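You operate a simulated robot arm through the tools that you are given. There is no shell and no other tool.

You are at the controls of a simulated robot arm. One attempt, no reset.

## Task
Close the gap with the spacer that the gap gauge asks for.
Fine: open the green clamp lever, seat the spacer in the pocket, clamp again; the white blank goes from the pocket to its spot before the spacer. Set down upright: white blank. Where these are worked on the way, their far stop is far enough and under half their travel is too little: green clamp lever.

The check looks at the end state, three seconds after you hand in, the way a careful person would. Anything else that was tipped, shoved, dropped, spilled or broken makes it a failure.

## Robot
A 5-joint arm with a two-finger parallel gripper, fixed in place. Base frame: the origin is at the foot of the arm, x ahead of it, y to its left, z up; the work surface is at about z = 0. Readings come in cm, degrees, newtons and seconds.
With the tool pointing down near the work surface it reaches from about 26 to 68 cm from the base axis. Its first joint turns from -66.0 to 66.0 degrees. The tool tilts only in the upright plane through the base axis and itself; it spins freely about its own axis. Payload 2.9 kg.
The TCP is the grasp point between the finger pads, 3 cm short of the fingertips. In the tool frame z runs along the fingers and y along their closing line. The gripper opens to 11 cm. The fingers are 2 cm wide and 1 cm thick; the gripper's body (4.8 by 11.2 cm) begins 5.5 cm behind the TCP.
Orientation is that of the tool frame in the base frame, as [roll, pitch, yaw] about the fixed x, y, z axes, in that order (R = Rz(yaw) Ry(pitch) Rx(roll)). With the fingers straight down and closing along the base's y, the tool's x points along the base's -x, its y along +y and its z along -z.

## Interface
- The arm moves only by the tool step_arm. Its argument "rows" is a list that holds one entry, the list of rows, each a list of 7 numbers: the shift along the tool's x, y, z in cm, then the turn, a rotation vector about the tool's x, y, z in degrees, then the opening, from 0 (shut) to 1 (fully open). In form: [[[tx, ty, tz, rx, ry, rz, fingers], ...]]. A call has 1 to 20 rows; each row shifts and turns the commanded pose from where the row before left it, along the tool's axes as they then stand. Rows are played at 5 a second. More than 5 cm and 8.6 degrees between two rows, or a gripper value outside its range, and nothing of the call is played. A pose out of reach is approached as far as the arm can. The call stops where the force on the tool passes 40 N (or 10 N more than at its start, if that is more) or the arm is blocked; 0.2 s more then pass. The fingers move at their own pace (about 10.8 cm/s each) and stop on an object; they squeeze with about 25 N. The grip force told is the motor's: it shows also when the fingers shut on nothing. Time passes only in rows, and 0.2 s behind the last, so rows that do not move let the fingers close. The reply holds the time, the measured pose of the TCP, the force on the tool along the base axes, the opening and the grip force, in the units named above and with some noise, with the torque about the TCP (base axes, N m) and any sound that the robot's microphone picked up.
- Cameras (640 x 400 px; columns grow to the right, rows downward): "scene" is fixed at [5.13, -46.94, 62.38]; the picture's right is [0.55, -0.84, 0.00], its down [-0.44, -0.29, -0.85] and it looks along [0.71, 0.47, -0.53] (base axes); focal length 357 px, centre (320, 200). "wrist" rides on the gripper at [7.2, 1.7, -10.3] in the tool frame; the picture's right is [-0.23, 0.97, 0.00], its down [-0.76, -0.18, -0.62] and it looks along [-0.61, -0.14, 0.78] (tool axes); focal length 222 px, centre (320, 200). There is no depth. A picture from a camera that has moved, and an enlarged one, comes with that camera's place and axes in the base frame and with its lens. The place of the scene camera against the robot may be out by one fixed shift of up to 2.5 cm in any direction.
- capture(camera): a new picture of that camera. The clock stands still meanwhile.
- inspect(camera, box): a new picture of the part [left, top, right, bottom] of that camera's present view, enlarged. The clock stands still meanwhile.
- hand_in(): hands the job in; it is judged then, once.

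Places have to be worked out from the pictures, the camera data and where the tool is seen. Open the gripper and draw the arm clear of the work before you hand the job in, unless the task says otherwise.

The tools are called after ">>>" by a JSON object that holds its "name" and its "arguments". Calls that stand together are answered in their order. step_arm: Moves the arm, as the interface text tells. Its arguments: {"type":"object","properties":{"rows":{"type":"array","items":{"type":"array","items":{"type":"array","items":{"type":"number"}}}}},"required":["rows"]} The other tools are called the same way: capture (camera) takes a picture; inspect (camera, box) takes an enlarged picture of a part of a camera's view; hand_in () hands the job in.

At the start:

```text
time: 0.0
position: [42.66, -16.56, 39.11]
tcp_rot: [-179.9, -0.1, 180.0]
force: [-0.2, 0.2, -0.8]
wrist_torque: [0.01, 0.01, -0.01]
grip_width: 11.01
gripper_force: 0.1
```

scene: 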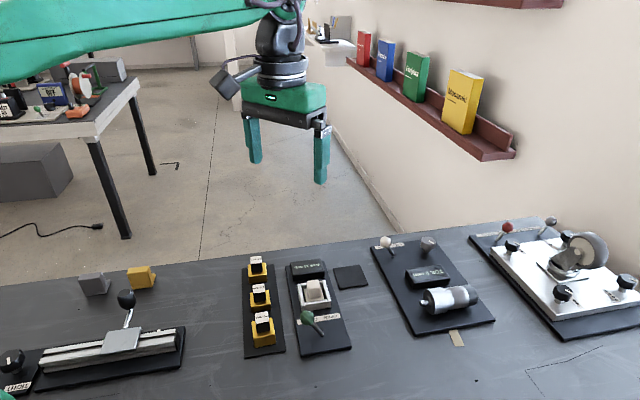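
wrist: 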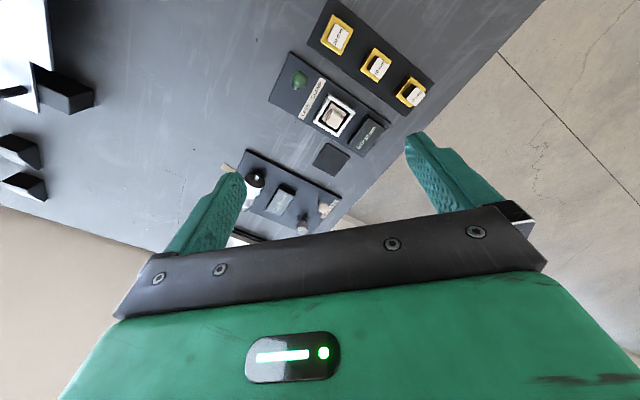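

I start by looking closely at the scene: the clamp station with the white blank, the three yellow spacers rack, and the gauge.

>>> {"name": "inspect", "arguments": {"camera": "scene", "box": [230, 240, 380, 360]}}

>>> {"name": "inspect", "arguments": {"camera": "scene", "box": [360, 220, 510, 350]}}

>>> {"name": "inspect", "arguments": {"camera": "wrist", "box": [230, 0, 450, 240]}}

>>> {"name": "inspect", "arguments": {"camera": "scene", "box": [0, 250, 200, 400]}}

>>> {"name": "inspect", "arguments": {"camera": "scene", "box": [460, 200, 640, 350]}}

```text
3.33 times, centred on (305, 300) of scene
camera zoom: at [5.13, -46.94, 62.38], right [0.55, -0.84, 0.0], down [-0.44, -0.29, -0.85], along [0.71, 0.47, -0.53], focal length 1189 px, centre (370, -133)
```

zoom: 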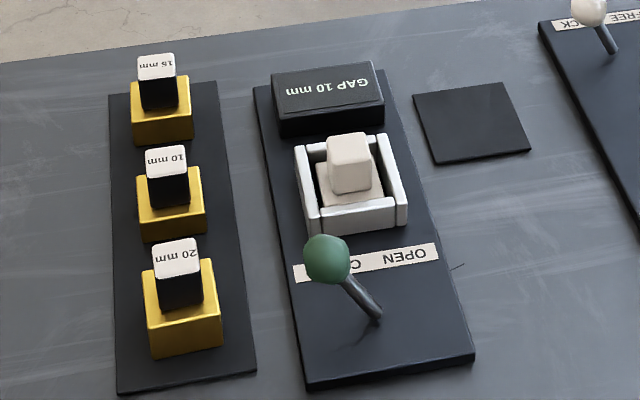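

```text
3.08 times, centred on (435, 285) of scene
camera zoom: at [5.13, -46.94, 62.38], right [0.55, -0.84, 0.0], down [-0.44, -0.29, -0.85], along [0.71, 0.47, -0.53], focal length 1098 px, centre (-34, -62)
```

zoom: 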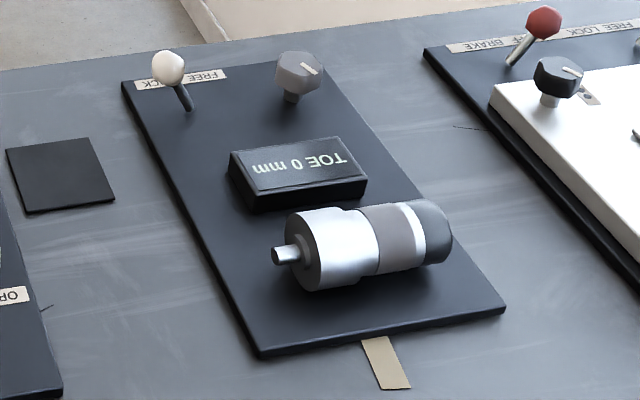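

```text
1.67 times, centred on (340, 120) of wrist
camera zoom: at [35.54, -14.86, 49.45], right [0.23, 0.97, 0.0], down [0.76, -0.18, 0.62], along [0.61, -0.14, -0.78], focal length 370 px, centre (287, 333)
```

zoom: 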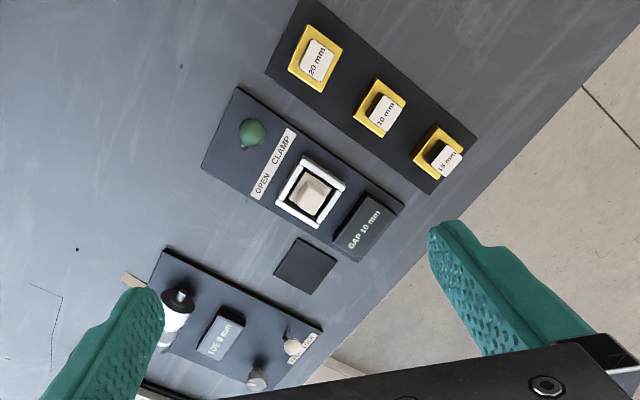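

```text
2.67 times, centred on (100, 325) of scene
camera zoom: at [5.13, -46.94, 62.38], right [0.55, -0.84, 0.0], down [-0.44, -0.29, -0.85], along [0.71, 0.47, -0.53], focal length 951 px, centre (907, -133)
```

zoom: 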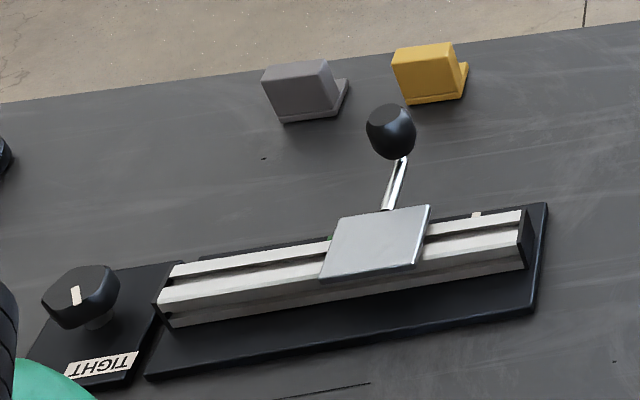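

```text
2.67 times, centred on (550, 275) of scene
camera zoom: at [5.13, -46.94, 62.38], right [0.55, -0.84, 0.0], down [-0.44, -0.29, -0.85], along [0.71, 0.47, -0.53], focal length 951 px, centre (-293, 0)
```

zoom: 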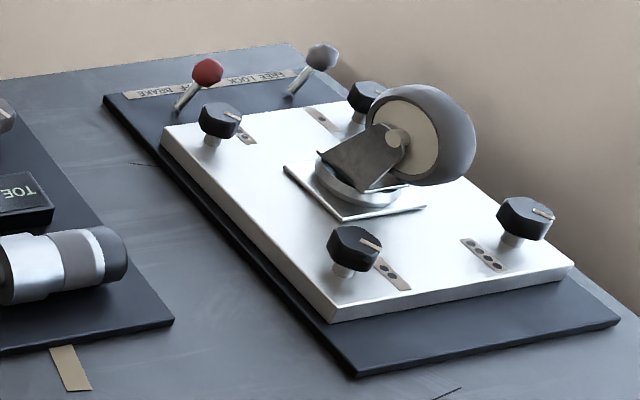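

The gauge reads "GAP 10 mm", so the middle spacer ("10 mm") is the one wanted; the blank's spot looks to be the dark square beside the clamp plate. I estimate pocket ≈(51,-15), lever ≈(42,-20), 10 mm spacer ≈(44,-6), spot ≈(62,-18). I move lower and back for a closer wrist view.

>>> {"name": "step_arm", "arguments": {"rows": [[[2.2, -0.1, 4.2, 0, 0, 0, 1], [2.2, -0.1, 4.2, 0, 0, 0, 1], [2.2, -0.1, 4.2, 0, 0, 0, 1], [2.2, -0.1, 4.2, 0, 0, 0, 1], [0, 0, 0, 0, 0, 0, 1]]]}}

>>> {"name": "capture", "arguments": {"camera": "wrist"}}

>>> {"name": "capture", "arguments": {"camera": "scene"}}

```text
time: 1.2
position: [33.79, -17.15, 22.47]
tcp_rot: [180.0, 0.1, 180.0]
force: [0.3, -2.2, 0.3]
wrist_torque: [0.01, 0.01, 0.02]
grip_width: 10.99
gripper_force: 0.0
```

```text
taken
camera wrist: at [26.64, -15.32, 32.63], right [0.23, 0.97, 0.0], down [0.76, -0.18, 0.62], along [0.61, -0.14, -0.78], focal length 222 px, centre (320, 200)
```

wrist: 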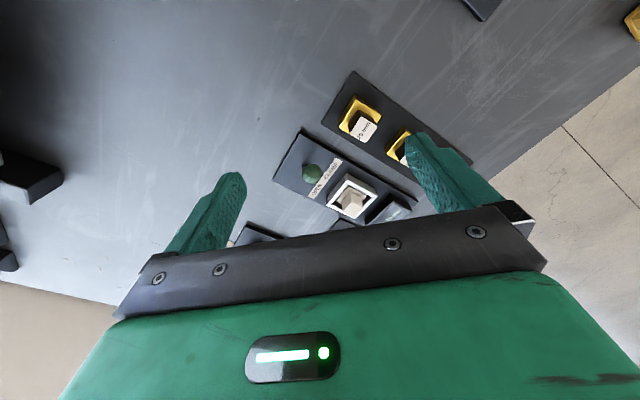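

```text
taken
```

scene: 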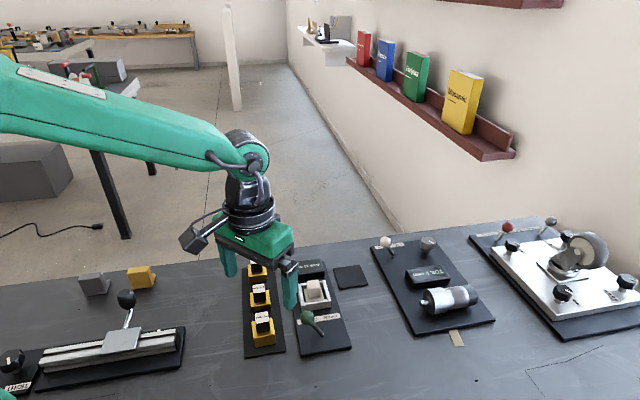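

The lever and pocket are in view; I enlarge that part of the wrist view.

>>> {"name": "inspect", "arguments": {"camera": "wrist", "box": [250, 60, 430, 240]}}

>>> {"name": "inspect", "arguments": {"camera": "scene", "box": [230, 240, 370, 360]}}

```text
2.22 times, centred on (340, 150) of wrist
camera zoom: at [26.64, -15.32, 32.63], right [0.23, 0.97, 0.0], down [0.76, -0.18, 0.62], along [0.61, -0.14, -0.78], focal length 494 px, centre (276, 311)
```

zoom: 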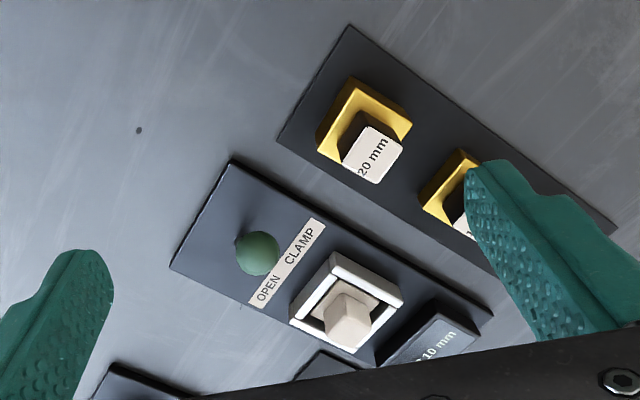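

```text
3.33 times, centred on (300, 300) of scene
camera zoom: at [5.13, -46.94, 62.38], right [0.55, -0.84, 0.0], down [-0.44, -0.29, -0.85], along [0.71, 0.47, -0.53], focal length 1189 px, centre (387, -133)
```

zoom: 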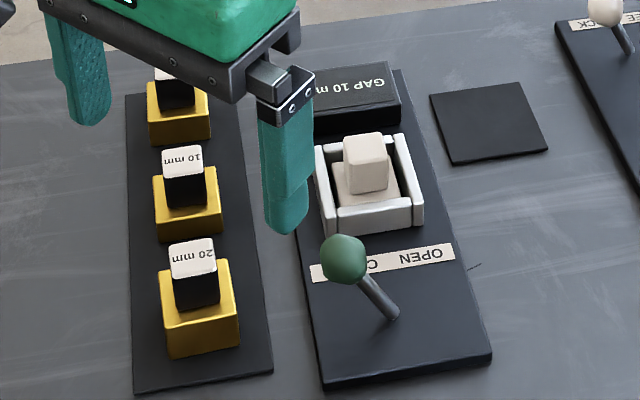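

From two wrist views the lever ball triangulates to about (42.3,-20.0,6.6), with its pivot at about (44.2,-22.3,1), leaning toward CLAMP; the plates run at about 42° azimuth. I turn the tool 42° to line up with the plates and move in for a closer look at the spacers and pocket.

>>> {"name": "step_arm", "arguments": {"rows": [[[-0.6, 1.5, 2.0, 0, 0, -8.4, 1], [0, 1.2, 2.0, 0, 0, -8.4, 1], [0, 1.0, 1.0, 0, 0, -8.4, 1], [0, 0, 0, 0, 0, -8.4, 1], [0, 0, 0, 0, 0, -8.4, 1], [0, 0, 0, 0, 0, 0, 1]]]}}

>>> {"name": "capture", "arguments": {"camera": "wrist"}}

```text
time: 2.6
position: [34.09, -13.37, 17.29]
tcp_rot: [180.0, 0.0, -137.9]
force: [-0.2, -0.4, 0.3]
wrist_torque: [-0.02, -0.04, -0.02]
grip_width: 10.97
gripper_force: 0.1
```

```text
taken
camera wrist: at [27.6, -16.91, 27.65], right [-0.48, 0.87, 0.0], down [0.68, 0.38, 0.62], along [0.55, 0.3, -0.78], focal length 222 px, centre (320, 200)
```

wrist: 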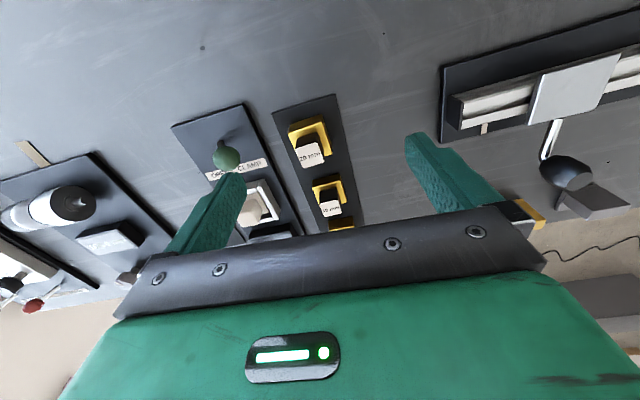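

>>> {"name": "inspect", "arguments": {"camera": "wrist", "box": [160, 80, 380, 240]}}

>>> {"name": "inspect", "arguments": {"camera": "scene", "box": [235, 245, 295, 360]}}

```text
2.50 times, centred on (270, 160) of wrist
camera zoom: at [27.6, -16.91, 27.65], right [-0.48, 0.87, 0.0], down [0.68, 0.38, 0.62], along [0.55, 0.3, -0.78], focal length 555 px, centre (445, 300)
```

zoom: 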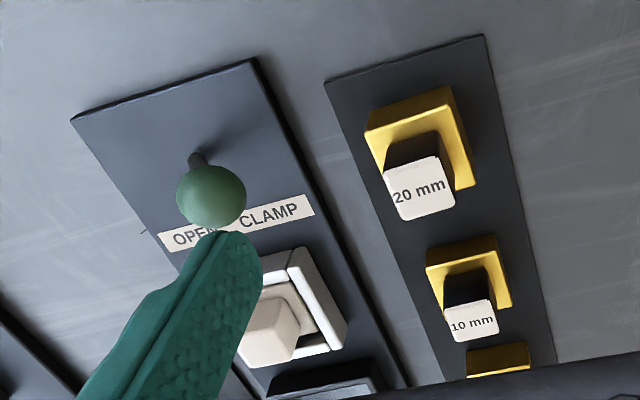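

```text
3.48 times, centred on (265, 302) of scene
camera zoom: at [5.13, -46.94, 62.38], right [0.55, -0.84, 0.0], down [-0.44, -0.29, -0.85], along [0.71, 0.47, -0.53], focal length 1241 px, centre (511, -156)
```

zoom: 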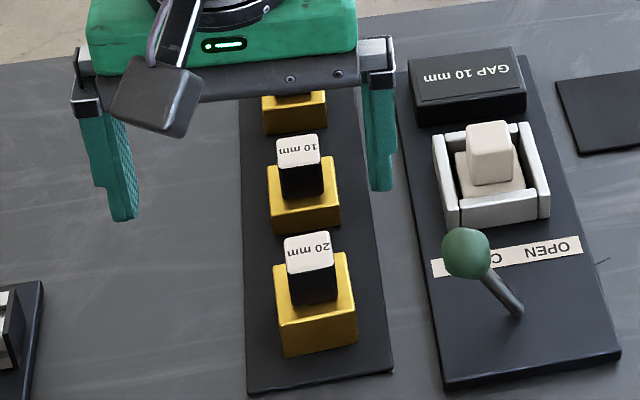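

The rod foot is at about (44.4,-22.2) and the ball at (42.3,-20.1,6.6), about 3 cm across, and the plate axis is at about 45.5° azimuth. I turn 3.4° more, half-close the gripper and go above the ball, staying high.

>>> {"name": "step_arm", "arguments": {"rows": [[[0, 0, 0, 0, 0, -3.4, 0.5], [-0.32, -3.52, 0, 0, 0, 0, 0.5], [-0.32, -3.52, 0, 0, 0, 0, 0.5], [-0.32, -3.52, 0, 0, 0, 0, 0.5], [0, 0, 3, 0, 0, 0, 0.5], [0, 0, 0, 0, 0, 0, 0.5]]]}}

>>> {"name": "capture", "arguments": {"camera": "wrist"}}

>>> {"name": "capture", "arguments": {"camera": "scene"}}

```text
time: 4.0
position: [42.25, -20.11, 14.4]
tcp_rot: [180.0, 0.0, -134.6]
force: [0.9, -0.5, -0.4]
wrist_torque: [0.02, -0.01, 0.03]
grip_width: 5.51
gripper_force: 0.1
```

```text
taken
camera wrist: at [36.02, -24.03, 24.74], right [-0.53, 0.85, 0.0], down [0.66, 0.42, 0.62], along [0.53, 0.33, -0.78], focal length 222 px, centre (320, 200)
```

wrist: 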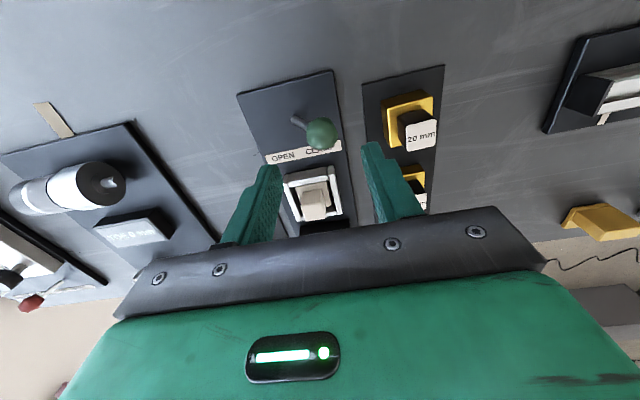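

```text
taken
```

scene: 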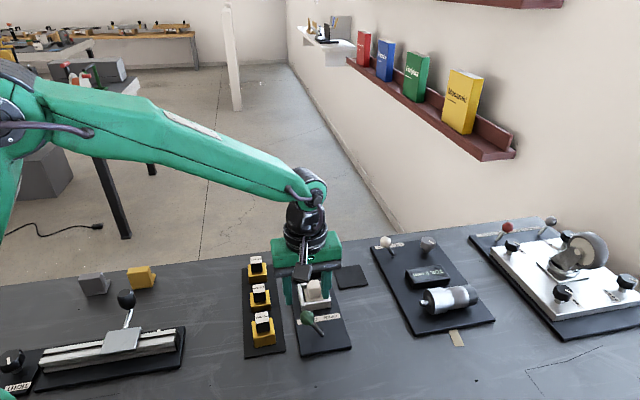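

The ball appears exactly where a point under the TCP should project, so alignment is good. I descend to straddle the ball with the fingertips at about ball-centre height.

>>> {"name": "step_arm", "arguments": {"rows": [[[0, 0, 2.1, 0, 0, 0, 0.5], [0, 0, 2.0, 0, 0, 0, 0.5], [0, 0, 2.0, 0, 0, 0, 0.5], [0, 0, 0, 0, 0, 0, 0.45]]]}}

>>> {"name": "capture", "arguments": {"camera": "wrist"}}

>>> {"name": "inspect", "arguments": {"camera": "scene", "box": [230, 230, 380, 360]}}

```text
time: 5.0
position: [42.34, -20.1, 8.27]
tcp_rot: [179.9, 0.0, -134.6]
force: [0.3, 0.6, -0.5]
wrist_torque: [0.01, 0.0, -0.03]
grip_width: 4.92
gripper_force: 0.0
```

```text
taken
camera wrist: at [35.99, -24.02, 18.58], right [-0.53, 0.85, 0.0], down [0.66, 0.42, 0.62], along [0.53, 0.33, -0.78], focal length 222 px, centre (320, 200)
```

wrist: 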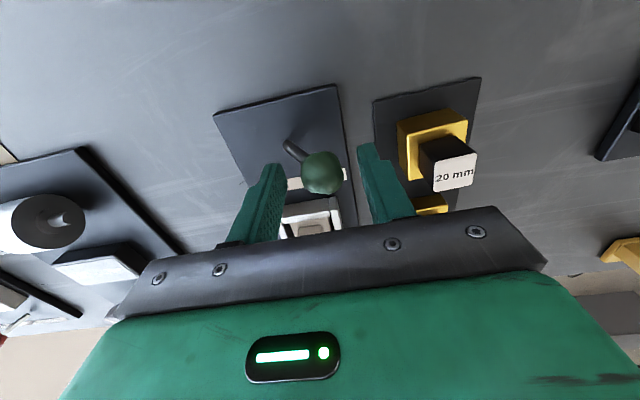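

```text
3.08 times, centred on (305, 295) of scene
camera zoom: at [5.13, -46.94, 62.38], right [0.55, -0.84, 0.0], down [-0.44, -0.29, -0.85], along [0.71, 0.47, -0.53], focal length 1098 px, centre (366, -92)
```

zoom: 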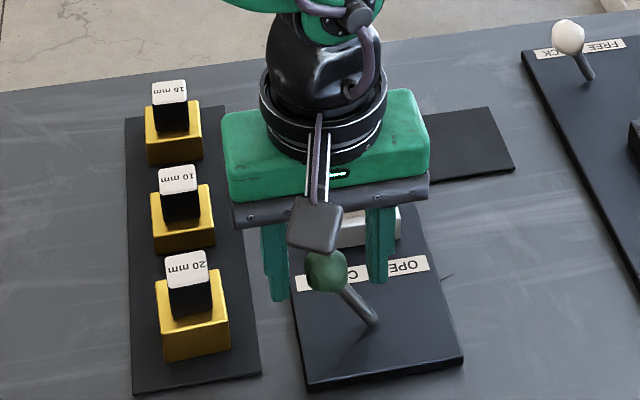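

The fingers straddle the ball cleanly. I push it sideways (tool −y) toward OPEN in 1 cm steps, watching the force.

>>> {"name": "step_arm", "arguments": {"rows": [[[0, -0.8, 0, 0, 0, 0, 0.45], [0, -0.8, 0, 0, 0, 0, 0.45], [0, -0.8, 0, 0, 0, 0, 0.45], [0, -0.8, 0, 0, 0, 0, 0.45], [0, -0.8, 0, 0, 0, 0, 0.45], [0, -0.8, 0, 0, 0, 0, 0.45], [0, 0, 0, 0, 0, 0, 0.45]]]}}

>>> {"name": "capture", "arguments": {"camera": "wrist"}}

>>> {"name": "inspect", "arguments": {"camera": "scene", "box": [230, 230, 380, 360]}}

```text
time: 6.6
position: [45.64, -23.52, 8.24]
tcp_rot: [-179.9, 0.1, -134.7]
force: [0.2, -0.6, 0.3]
wrist_torque: [0.0, -0.05, -0.02]
grip_width: 4.96
gripper_force: 0.1
```

```text
taken
camera wrist: at [39.38, -27.4, 18.55], right [-0.53, 0.85, 0.0], down [0.66, 0.42, 0.62], along [0.53, 0.33, -0.78], focal length 222 px, centre (320, 200)
```

wrist: 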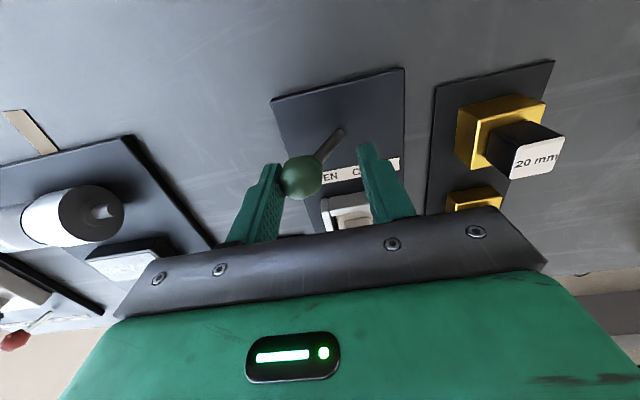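

```text
3.08 times, centred on (305, 295) of scene
camera zoom: at [5.13, -46.94, 62.38], right [0.55, -0.84, 0.0], down [-0.44, -0.29, -0.85], along [0.71, 0.47, -0.53], focal length 1098 px, centre (366, -92)
```

zoom: 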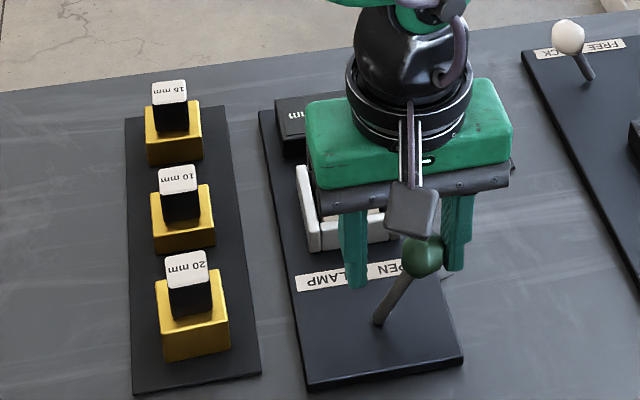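

The lever snapped over past centre and the ball now rests at about (46.5,-24.2), symmetric to where it began. I move on a little so that it surely reaches the OPEN stop.

>>> {"name": "step_arm", "arguments": {"rows": [[[0, -0.6, 0, 0, 0, 0, 0.45], [0, -0.6, 0, 0, 0, 0, 0.45], [0, -0.5, 0, 0, 0, 0, 0.45], [0, -0.3, 0, 0, 0, 0, 0.45], [0, -0.3, 0, 0, 0, 0, 0.45], [0, 0, 0, 0, 0, 0, 0.45]]]}}

>>> {"name": "capture", "arguments": {"camera": "wrist"}}

>>> {"name": "inspect", "arguments": {"camera": "scene", "box": [230, 230, 380, 360]}}

```text
time: 8.0
position: [47.17, -24.99, 8.22]
tcp_rot: [179.8, -0.1, -134.6]
force: [-12.1, 10.6, 5.2]
wrist_torque: [0.34, 0.59, 0.05]
grip_width: 5.74
gripper_force: 8.4
```

```text
taken
camera wrist: at [41.0, -28.95, 18.52], right [-0.53, 0.85, 0.0], down [0.66, 0.42, 0.62], along [0.52, 0.33, -0.78], focal length 222 px, centre (320, 200)
```

wrist: 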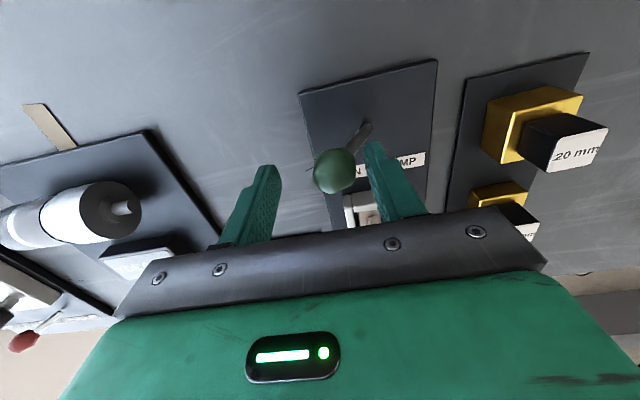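

```text
3.08 times, centred on (305, 295) of scene
camera zoom: at [5.13, -46.94, 62.38], right [0.55, -0.84, 0.0], down [-0.44, -0.29, -0.85], along [0.71, 0.47, -0.53], focal length 1098 px, centre (366, -92)
```

zoom: 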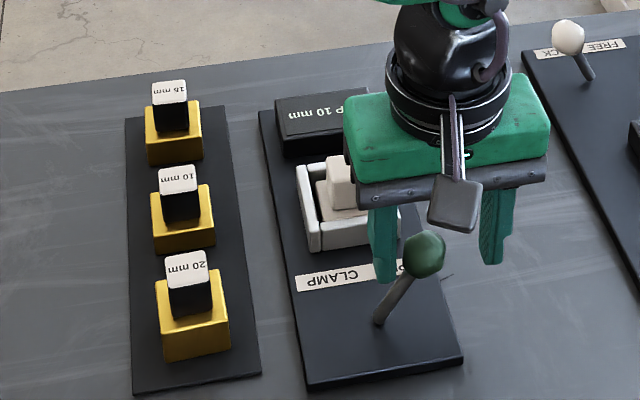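

A 16 N reaction without further ball motion shows that the lever is against its OPEN stop. I back off, lift, and go to a viewpoint over the lever to inspect the pocket and the gauge.

>>> {"name": "step_arm", "arguments": {"rows": [[[0, 0.9, 0, 0, 0, 0, 0.45], [0, 0.3, -3, 0, 0, 0, 0.45], [0, 0, -4, 0, 0, 0, 0.6], [0, 1.5, -1, 0, 0, 0, 0.9], [2, 1.5, 0, 0, 0, 0, 1], [2, 1.0, 0, 0, 0, 0, 1], [0, 0, 0, 0, 0, 0, 1]]]}}

>>> {"name": "inspect", "arguments": {"camera": "wrist", "box": [220, 60, 440, 220]}}

>>> {"name": "inspect", "arguments": {"camera": "scene", "box": [230, 230, 380, 360]}}

```text
time: 9.6
position: [40.79, -24.21, 16.16]
tcp_rot: [-180.0, 0.1, -134.6]
force: [0.4, 0.0, -0.4]
wrist_torque: [0.01, 0.01, 0.0]
grip_width: 10.98
gripper_force: 0.1
```

```text
2.50 times, centred on (330, 140) of wrist
camera zoom: at [34.64, -28.17, 26.52], right [-0.53, 0.85, 0.0], down [0.66, 0.42, 0.62], along [0.53, 0.33, -0.78], focal length 555 px, centre (295, 350)
```

zoom: 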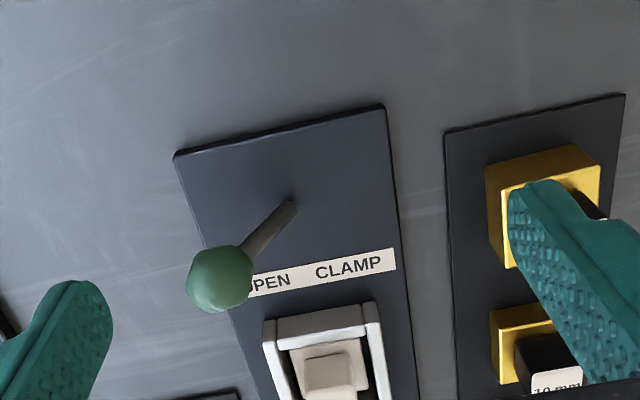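

```text
3.08 times, centred on (305, 295) of scene
camera zoom: at [5.13, -46.94, 62.38], right [0.55, -0.84, 0.0], down [-0.44, -0.29, -0.85], along [0.71, 0.47, -0.53], focal length 1098 px, centre (366, -92)
```

zoom: 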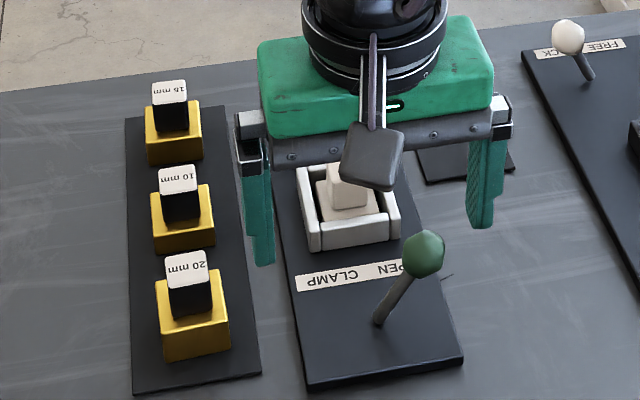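

The lever is open. Now I move toward the pocket for a closer look at the blank.

>>> {"name": "step_arm", "arguments": {"rows": [[[-3.5, 0.5, 1.0, 0, 0, 0, 1], [-3.5, 0.5, 2.0, 0, 0, 0, 1], [0, 0, 0, 0, 0, 0, 1]]]}}

>>> {"name": "capture", "arguments": {"camera": "wrist"}}

>>> {"name": "inspect", "arguments": {"camera": "wrist", "box": [250, 90, 410, 240]}}

```text
time: 10.4
position: [45.04, -18.61, 13.07]
tcp_rot: [180.0, 0.0, -134.6]
force: [0.6, 0.0, 0.0]
wrist_torque: [0.03, -0.02, 0.0]
grip_width: 10.98
gripper_force: 0.1
```

```text
taken
camera wrist: at [38.78, -22.49, 23.44], right [-0.53, 0.85, 0.0], down [0.66, 0.42, 0.62], along [0.53, 0.33, -0.78], focal length 222 px, centre (320, 200)
```

wrist: 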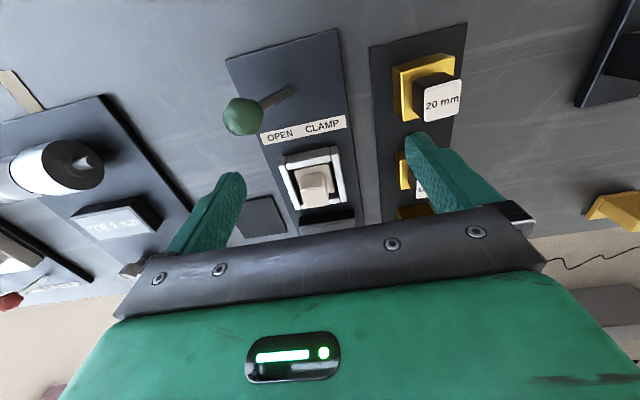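

```text
2.67 times, centred on (330, 165) of wrist
camera zoom: at [38.78, -22.49, 23.44], right [-0.53, 0.85, 0.0], down [0.66, 0.42, 0.62], along [0.53, 0.33, -0.78], focal length 592 px, centre (293, 293)
```

zoom: 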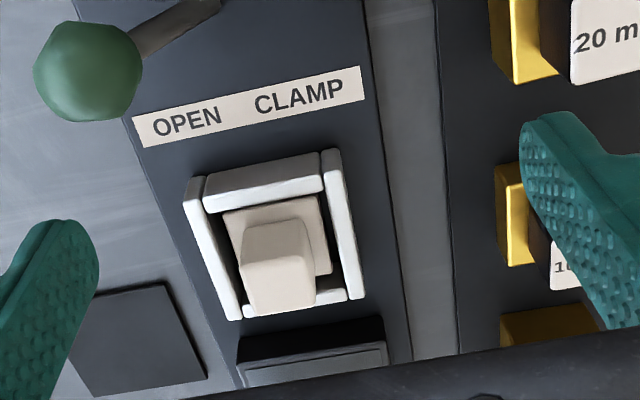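

I want a straight-down look at the pocket to fix its position without parallax, so I move on along the plate until the wrist camera is nearly above it.

>>> {"name": "step_arm", "arguments": {"rows": [[[0, 0, -3, 0, 0, 0, 1], [-4.13, -1.05, 0, 0, 0, 0, 1], [-4.13, -1.05, 0, 0, 0, 0, 1], [-4.13, -1.05, 0, 0, 0, 0, 1], [0, 0, 0, 0, 0, 0, 1]]]}}

>>> {"name": "capture", "arguments": {"camera": "wrist"}}

>>> {"name": "inspect", "arguments": {"camera": "wrist", "box": [210, 0, 450, 150]}}

```text
time: 11.6
position: [55.97, -12.05, 16.14]
tcp_rot: [179.9, 0.0, -134.6]
force: [-0.1, 0.5, -0.6]
wrist_torque: [0.01, 0.02, -0.01]
grip_width: 10.99
gripper_force: 0.1
```

```text
taken
camera wrist: at [49.77, -15.9, 26.52], right [-0.53, 0.85, 0.0], down [0.66, 0.42, 0.62], along [0.53, 0.33, -0.78], focal length 222 px, centre (320, 200)
```

wrist: 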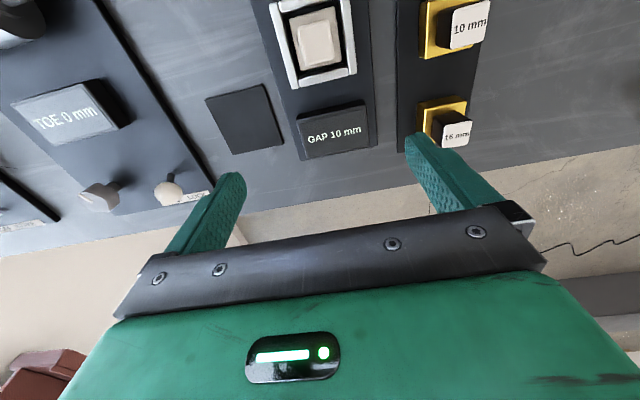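

```text
2.67 times, centred on (330, 75) of wrist
camera zoom: at [49.77, -15.9, 26.52], right [-0.53, 0.85, 0.0], down [0.66, 0.42, 0.62], along [0.53, 0.33, -0.78], focal length 592 px, centre (293, 533)
```

zoom: 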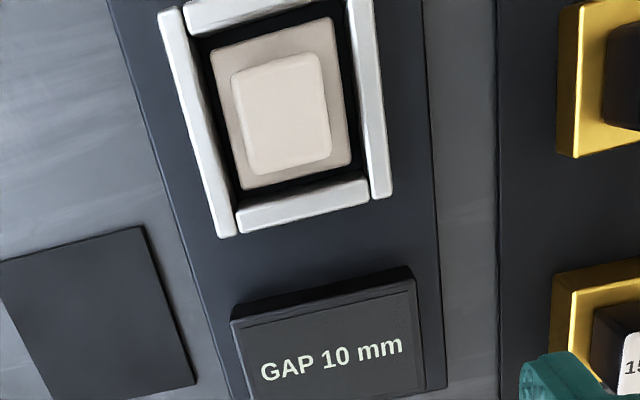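

The straight-down view places the pocket and blank centre at about (50.9,-15.4), with the walls parallel to the tool axes within a degree. I zoom on the spot and on the spacers from here.

>>> {"name": "inspect", "arguments": {"camera": "wrist", "box": [190, 70, 310, 170]}}

>>> {"name": "inspect", "arguments": {"camera": "wrist", "box": [390, 0, 510, 160]}}

>>> {"name": "inspect", "arguments": {"camera": "wrist", "box": [260, 0, 380, 100]}}

```text
4.00 times, centred on (250, 120) of wrist
camera zoom: at [49.77, -15.9, 26.52], right [-0.53, 0.85, 0.0], down [0.66, 0.42, 0.62], along [0.53, 0.33, -0.78], focal length 888 px, centre (600, 520)
```

zoom: 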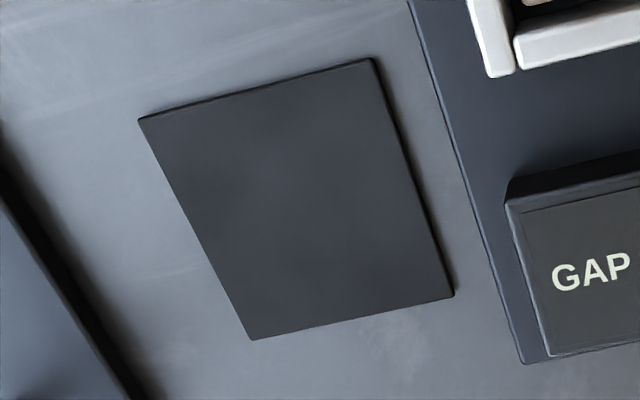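

```text
2.50 times, centred on (450, 80) of wrist
camera zoom: at [49.77, -15.9, 26.52], right [-0.53, 0.85, 0.0], down [0.66, 0.42, 0.62], along [0.53, 0.33, -0.78], focal length 555 px, centre (-5, 500)
```

zoom: 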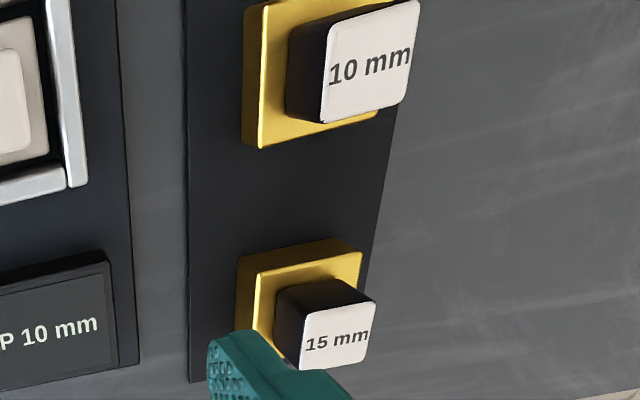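

```text
4.00 times, centred on (320, 50) of wrist
camera zoom: at [49.77, -15.9, 26.52], right [-0.53, 0.85, 0.0], down [0.66, 0.42, 0.62], along [0.53, 0.33, -0.78], focal length 888 px, centre (320, 800)
```

zoom: 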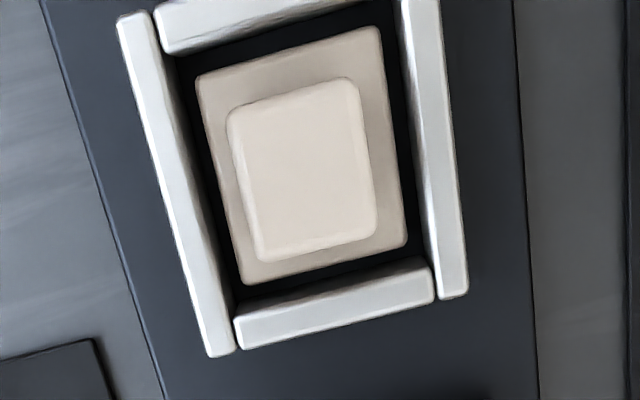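

From these views: blank centre ≈(51.0,-15.4), body top about z 2.2, knob 2.7 cm wide with its top at about z 5.4; the spot is a 7×7 cm square centred at (62.25,-18.25), also turned 45°. I go above the blank with the gripper half-open.

>>> {"name": "step_arm", "arguments": {"rows": [[[0, 0, 0, 0, 0, 0.4, 0.8], [2.92, 0.58, 0, 0, 0, 0, 0.5], [2.92, 0.58, 0, 0, 0, 0, 0.5], [0, 0, 3.3, 0, 0, 0, 0.5], [0, 0, 2.8, 0, 0, 0, 0.5], [0, 0, 0, 0, 0, 0, 0.5]]]}}

>>> {"name": "capture", "arguments": {"camera": "wrist"}}

>>> {"name": "inspect", "arguments": {"camera": "wrist", "box": [220, 100, 420, 230]}}

>>> {"name": "inspect", "arguments": {"camera": "scene", "box": [230, 230, 380, 360]}}

```text
time: 13.0
position: [50.97, -15.29, 10.16]
tcp_rot: [179.9, 0.0, -135.0]
force: [0.0, -0.4, -0.4]
wrist_torque: [0.01, 0.02, 0.0]
grip_width: 5.49
gripper_force: 0.0
```

```text
taken
camera wrist: at [44.69, -19.1, 20.43], right [-0.53, 0.85, 0.0], down [0.66, 0.41, 0.62], along [0.53, 0.33, -0.78], focal length 222 px, centre (320, 200)
```

wrist: 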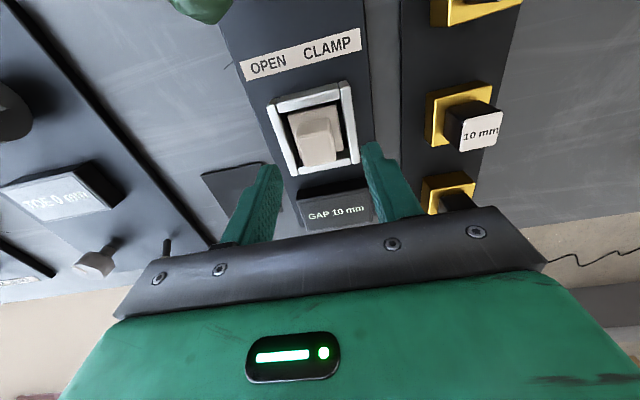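

```text
3.08 times, centred on (320, 165) of wrist
camera zoom: at [44.69, -19.1, 20.43], right [-0.53, 0.85, 0.0], down [0.66, 0.41, 0.62], along [0.53, 0.33, -0.78], focal length 684 px, centre (320, 308)
```

zoom: 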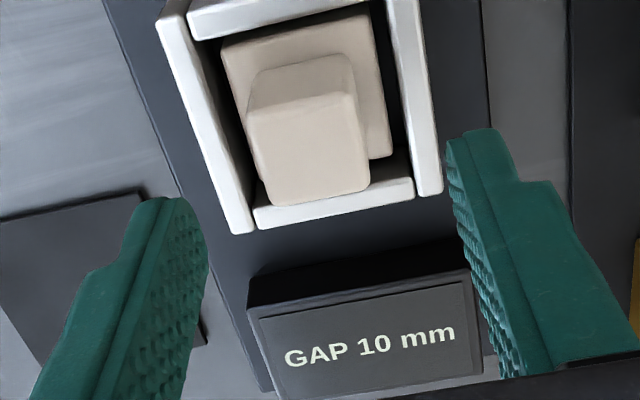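

```text
3.08 times, centred on (305, 295) of scene
camera zoom: at [5.13, -46.94, 62.38], right [0.55, -0.84, 0.0], down [-0.44, -0.29, -0.85], along [0.71, 0.47, -0.53], focal length 1098 px, centre (366, -92)
```

zoom: 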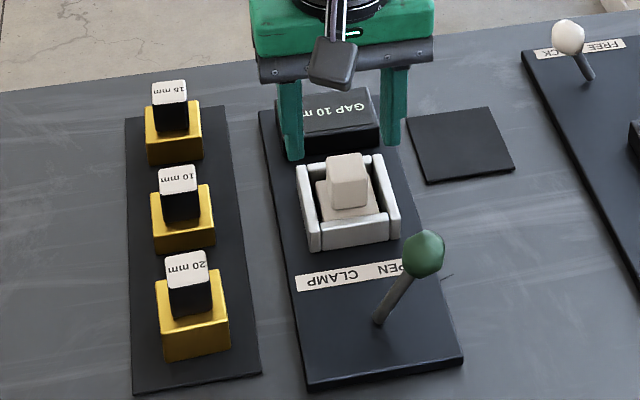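

The knob is centred under the TCP within about 1 mm. I descend so the fingertips are just above the pocket walls (z≈3) and close on the knob.

>>> {"name": "step_arm", "arguments": {"rows": [[[0, 0, 2.0, 0, 0, 0, 0.5], [0, 0, 1.5, 0, 0, 0, 0.5], [0, 0, 0.65, 0, 0, 0, 0.5], [0, 0, 0, 0, 0, 0, 0.4], [0, 0, 0, 0, 0, 0, 0.3], [0, 0, 0, 0, 0, 0, 0.15], [0, 0, 0, 0, 0, 0, 0.1], [0, 0, 0, 0, 0, 0, 0.1]]]}}

>>> {"name": "capture", "arguments": {"camera": "wrist"}}

>>> {"name": "inspect", "arguments": {"camera": "scene", "box": [230, 230, 380, 360]}}

```text
time: 14.3
position: [50.97, -15.1, 6.18]
tcp_rot: [-179.9, 0.0, -134.9]
force: [-0.5, 0.8, 2.0]
wrist_torque: [0.05, 0.04, -0.01]
grip_width: 2.56
gripper_force: 9.0
stopped in row 6: the force on the tool passed its limit at 44 N (the readings are from after the stop); the commanded pose is now the measured one
```

```text
taken
camera wrist: at [44.8, -19.04, 16.53], right [-0.53, 0.85, 0.0], down [0.66, 0.41, 0.62], along [0.53, 0.33, -0.78], focal length 222 px, centre (320, 200)
```

wrist: 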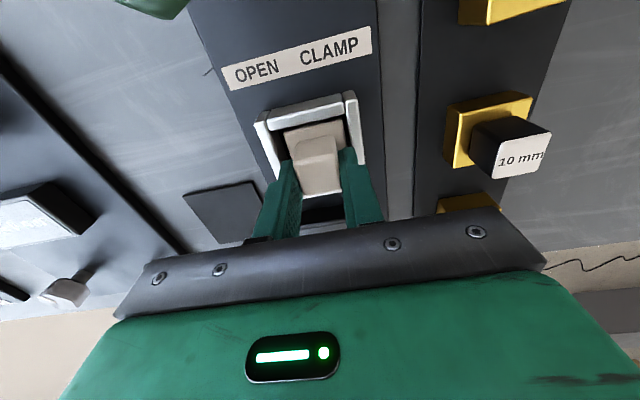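

```text
3.08 times, centred on (305, 295) of scene
camera zoom: at [5.13, -46.94, 62.38], right [0.55, -0.84, 0.0], down [-0.44, -0.29, -0.85], along [0.71, 0.47, -0.53], focal length 1098 px, centre (366, -92)
```

zoom: 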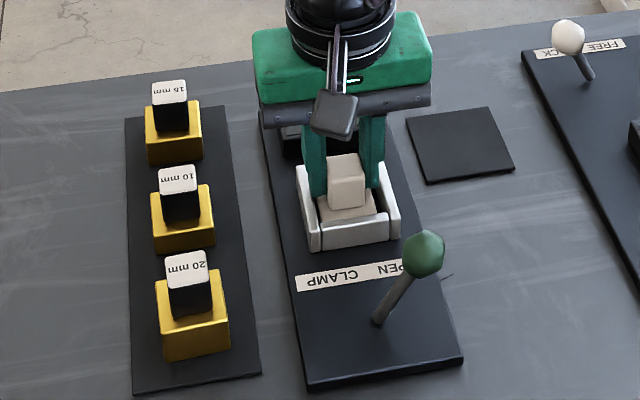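

The motion stopped on a force spike while the fingers closed; the grip width reads 2.56. I look closely at how the fingers sit on the knob.

>>> {"name": "inspect", "arguments": {"camera": "wrist", "box": [230, 90, 410, 230]}}

>>> {"name": "inspect", "arguments": {"camera": "scene", "box": [280, 260, 350, 320]}}

```text
2.86 times, centred on (320, 160) of wrist
camera zoom: at [44.8, -19.04, 16.53], right [-0.53, 0.85, 0.0], down [0.66, 0.41, 0.62], along [0.53, 0.33, -0.78], focal length 635 px, centre (320, 314)
```

zoom: 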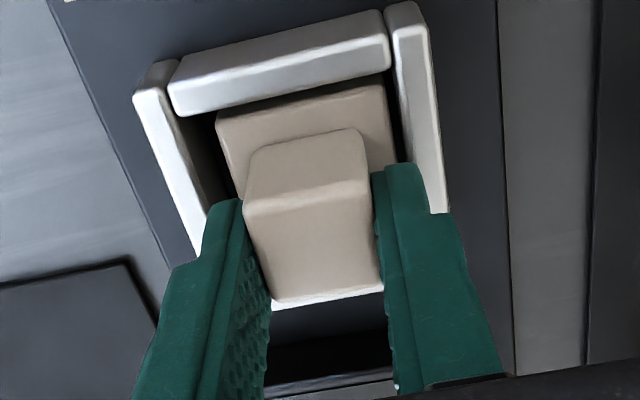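

```text
6.67 times, centred on (315, 290) of scene
camera zoom: at [5.13, -46.94, 62.38], right [0.55, -0.84, 0.0], down [-0.44, -0.29, -0.85], along [0.71, 0.47, -0.53], focal length 2378 px, centre (353, -400)
```

zoom: 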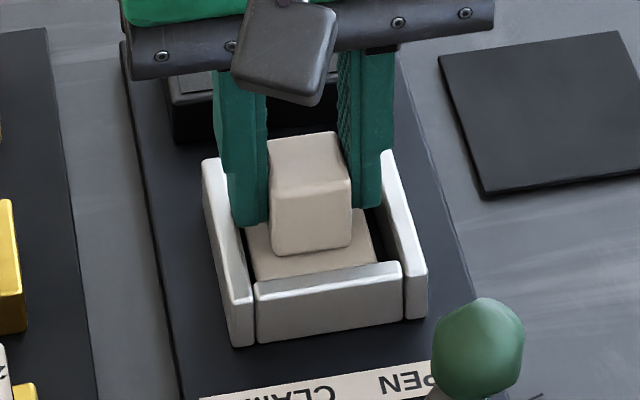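

The fingers are around the knob and evenly placed. I close fully to get the full grip force and check the readings before lifting.

>>> {"name": "step_arm", "arguments": {"rows": [[[0, 0, 0, 0, 0, 0, 0.1], [0, 0, 0, 0, 0, 0, 0], [0, 0, 0, 0, 0, 0, 0], [0, 0, 0, 0, 0, 0, 0]]]}}

```text
time: 15.3
position: [51.1, -15.18, 6.19]
tcp_rot: [-179.9, -0.1, -134.9]
force: [1.3, 0.1, 4.4]
wrist_torque: [-0.01, 0.08, 0.04]
grip_width: 2.53
gripper_force: 24.8
```

A firm grip: 25 N at 2.53 cm. I lift slowly straight up.

>>> {"name": "step_arm", "arguments": {"rows": [[[0, 0, -0.4, 0, 0, 0, 0], [0, 0, -0.4, 0, 0, 0, 0], [0, 0, -0.6, 0, 0, 0, 0], [0, 0, -0.8, 0, 0, 0, 0], [0, 0, -1.0, 0, 0, 0, 0], [0, 0, -1.5, 0, 0, 0, 0], [0, 0, -1.5, 0, 0, 0, 0], [0, 0, 0, 0, 0, 0, 0]]]}}

>>> {"name": "capture", "arguments": {"camera": "wrist"}}

>>> {"name": "inspect", "arguments": {"camera": "scene", "box": [230, 210, 380, 350]}}

```text
time: 17.1
position: [51.04, -15.16, 12.44]
tcp_rot: [-179.9, 0.0, -134.9]
force: [0.1, 0.0, -1.7]
wrist_torque: [-0.01, 0.01, 0.0]
grip_width: 2.49
gripper_force: 24.9
```

```text
taken
camera wrist: at [44.8, -19.03, 22.71], right [-0.53, 0.85, 0.0], down [0.66, 0.41, 0.62], along [0.53, 0.33, -0.78], focal length 222 px, centre (320, 200)
```

wrist: 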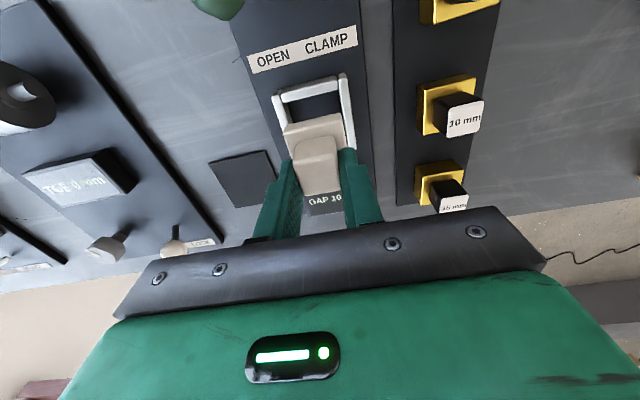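

```text
2.86 times, centred on (305, 280) of scene
camera zoom: at [5.13, -46.94, 62.38], right [0.55, -0.84, 0.0], down [-0.44, -0.29, -0.85], along [0.71, 0.47, -0.53], focal length 1019 px, centre (363, -29)
```

zoom: 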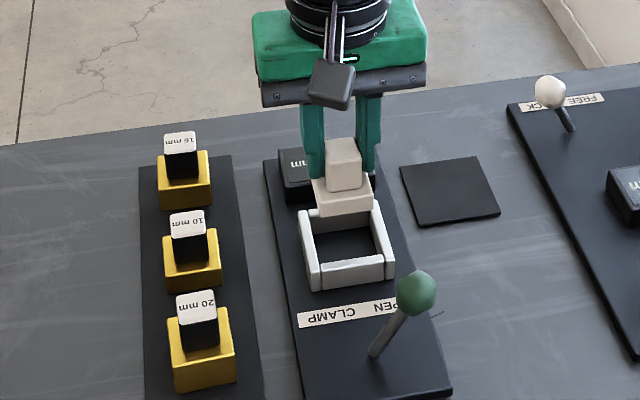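

The blank is out of the pocket and upright. I carry it over to the spot, aiming the TCP at about (62.4,-18.1) to allow for the small grip offset.

>>> {"name": "step_arm", "arguments": {"rows": [[[-1.98, -3.37, 0, 0, 0, 0, 0], [-1.98, -3.37, 0, 0, 0, 0, 0], [-1.98, -3.37, 0, 0, 0, 0, 0], [0, 0, 0, 0, 0, 0, 0], [0, 0, 2.5, 0, 0, 0, 0], [0, 0, 1.5, 0, 0, 0, 0], [0, 0, 0, 0, 0, 0, 0]]]}}

>>> {"name": "capture", "arguments": {"camera": "wrist"}}

>>> {"name": "inspect", "arguments": {"camera": "scene", "box": [270, 210, 430, 330]}}

```text
time: 18.7
position: [62.4, -18.14, 8.39]
tcp_rot: [179.9, 0.1, -134.9]
force: [0.1, 0.1, -0.2]
wrist_torque: [-0.02, -0.02, -0.03]
grip_width: 2.51
gripper_force: 24.8
```

```text
taken
camera wrist: at [56.17, -21.96, 18.69], right [-0.53, 0.85, 0.0], down [0.66, 0.41, 0.62], along [0.53, 0.33, -0.78], focal length 222 px, centre (320, 200)
```

wrist: 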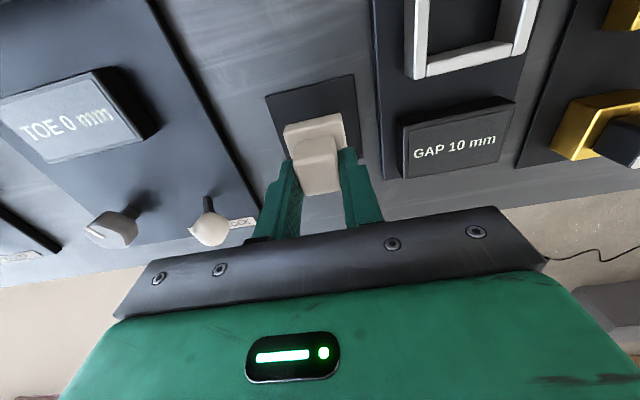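

```text
3.33 times, centred on (350, 270) of scene
camera zoom: at [5.13, -46.94, 62.38], right [0.55, -0.84, 0.0], down [-0.44, -0.29, -0.85], along [0.71, 0.47, -0.53], focal length 1189 px, centre (220, -33)
```

zoom: 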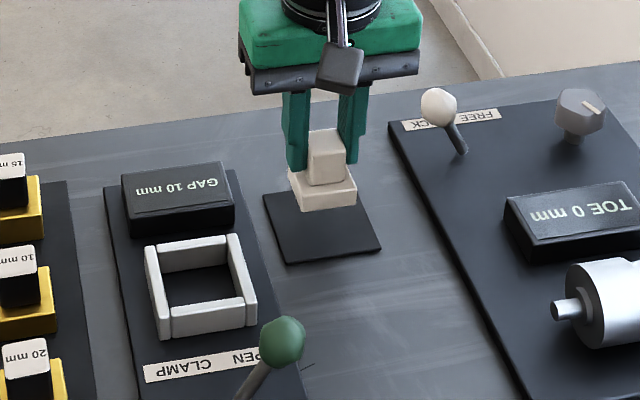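

It hangs above the middle of the dark square. I lower it down to just above contact.

>>> {"name": "step_arm", "arguments": {"rows": [[[0, 0, 1.0, 0, 0, 0, 0], [0, 0, 0.8, 0, 0, 0, 0], [0, 0, 0.4, 0, 0, 0, 0], [0, 0, 0.2, 0, 0, 0, 0], [0, 0, 0, 0, 0, 0, 0]]]}}

>>> {"name": "inspect", "arguments": {"camera": "scene", "box": [320, 240, 380, 300]}}

>>> {"name": "inspect", "arguments": {"camera": "wrist", "box": [230, 70, 390, 230]}}

```text
time: 19.9
position: [62.33, -18.28, 5.92]
tcp_rot: [-180.0, 0.0, -135.0]
force: [0.2, -0.2, 0.6]
wrist_torque: [-0.01, 0.01, 0.02]
grip_width: 2.49
gripper_force: 25.2
```

```text
6.67 times, centred on (350, 270) of scene
camera zoom: at [5.13, -46.94, 62.38], right [0.55, -0.84, 0.0], down [-0.44, -0.29, -0.85], along [0.71, 0.47, -0.53], focal length 2378 px, centre (120, -267)
```

zoom: 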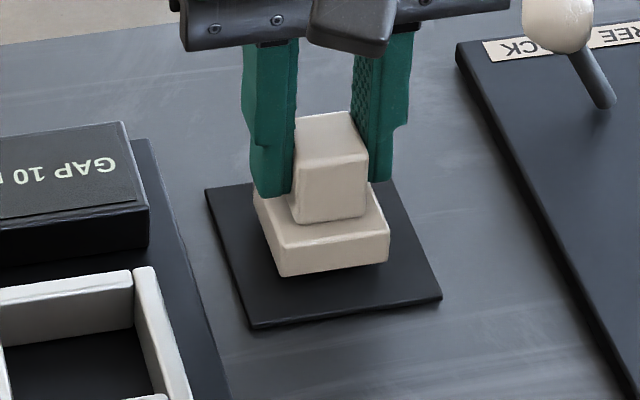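

```text
2.50 times, centred on (310, 150) of wrist
camera zoom: at [56.13, -21.99, 16.25], right [-0.53, 0.85, 0.0], down [0.66, 0.41, 0.62], along [0.53, 0.33, -0.78], focal length 555 px, centre (345, 325)
```

zoom: 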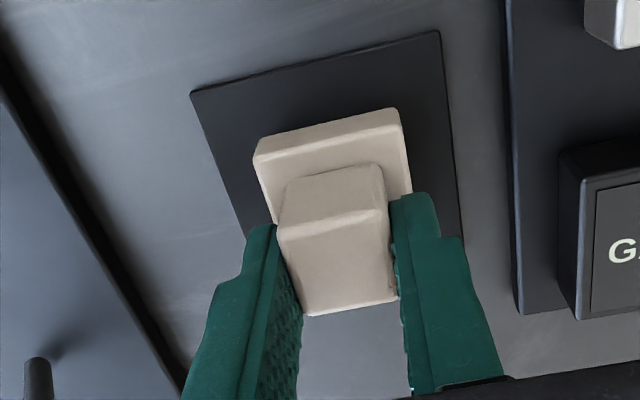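

It is still slightly above the square. I lower in 1.5 mm steps to feel for contact.

>>> {"name": "step_arm", "arguments": {"rows": [[[0, 0, 0.15, 0, 0, 0, 0], [0, 0, 0.15, 0, 0, 0, 0], [0, 0, 0, 0, 0, 0, 0]]]}}

```text
time: 20.7
position: [62.43, -18.03, 5.72]
tcp_rot: [180.0, 0.0, -134.8]
force: [-0.6, -0.5, -0.5]
wrist_torque: [-0.01, 0.02, 0.0]
grip_width: 2.51
gripper_force: 24.8
```

>>> {"name": "step_arm", "arguments": {"rows": [[[0, 0, 0.15, 0, 0, 0, 0], [0, 0, 0.15, 0, 0, 0, 0], [0, 0, 0, 0, 0, 0, 0]]]}}

>>> {"name": "inspect", "arguments": {"camera": "scene", "box": [320, 240, 380, 300]}}

```text
time: 21.5
position: [62.27, -18.16, 5.63]
tcp_rot: [-179.9, 0.1, -135.0]
force: [-4.7, 1.6, 9.6]
wrist_torque: [0.01, 0.27, -0.03]
grip_width: 2.47
gripper_force: 25.0
```

```text
6.67 times, centred on (350, 270) of scene
camera zoom: at [5.12, -46.94, 62.38], right [0.55, -0.84, 0.0], down [-0.44, -0.29, -0.85], along [0.71, 0.47, -0.53], focal length 2378 px, centre (120, -267)
```

zoom: 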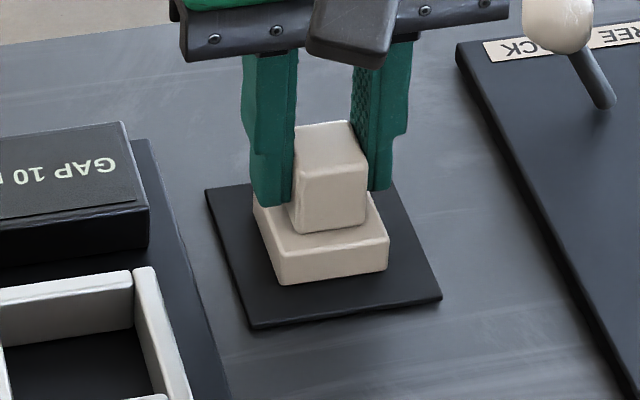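

10 N of upward force: the blank stands on the square. I open the fingers in place and then lift straight off.

>>> {"name": "step_arm", "arguments": {"rows": [[[0, 0, -0.05, 0, 0, 0, 0.25], [0, 0, 0, 0, 0, 0, 0.35], [0, 0, 0, 0, 0, 0, 0.5], [0, 0, 0, 0, 0, 0, 0.5], [0, 0, -1.0, 0, 0, 0, 0.5], [0, 0, -2.0, 0, 0, 0, 0.5], [0, 0, -3.0, 0, 0, 0, 0.5], [0, 0, -3.0, 0, 0, 0, 0.6], [0, 0, 0, 0, 0, 0, 1]]]}}

>>> {"name": "capture", "arguments": {"camera": "wrist"}}

>>> {"name": "inspect", "arguments": {"camera": "scene", "box": [230, 230, 400, 350]}}

```text
time: 23.5
position: [62.5, -18.01, 14.44]
tcp_rot: [179.9, 0.0, -135.0]
force: [0.2, 0.3, 0.2]
wrist_torque: [-0.02, 0.0, -0.04]
grip_width: 11.03
gripper_force: 0.0
```

```text
taken
camera wrist: at [56.2, -21.98, 24.79], right [-0.53, 0.85, 0.0], down [0.66, 0.41, 0.62], along [0.53, 0.33, -0.78], focal length 222 px, centre (320, 200)
```

wrist: 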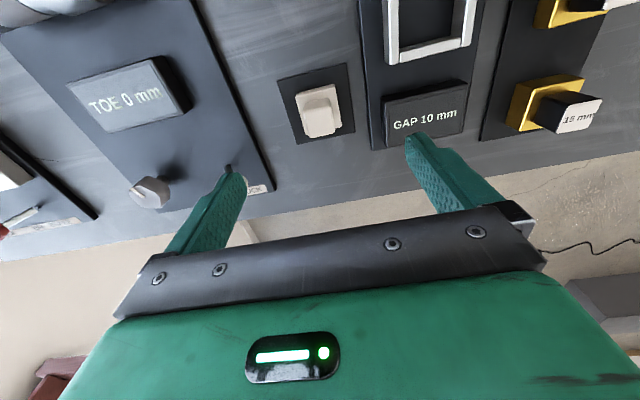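

```text
3.33 times, centred on (315, 290) of scene
camera zoom: at [5.13, -46.94, 62.38], right [0.55, -0.84, 0.0], down [-0.44, -0.29, -0.85], along [0.71, 0.47, -0.53], focal length 1189 px, centre (337, -100)
```

zoom: 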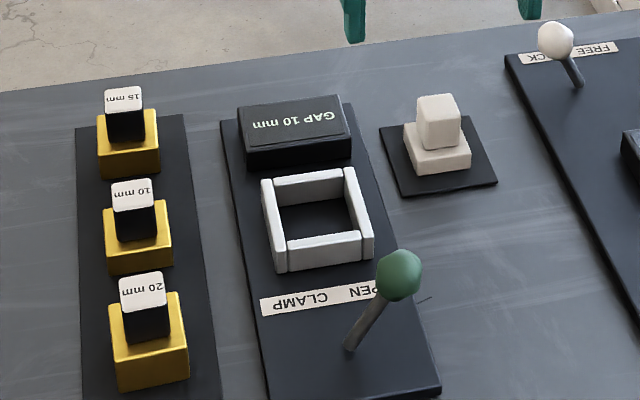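

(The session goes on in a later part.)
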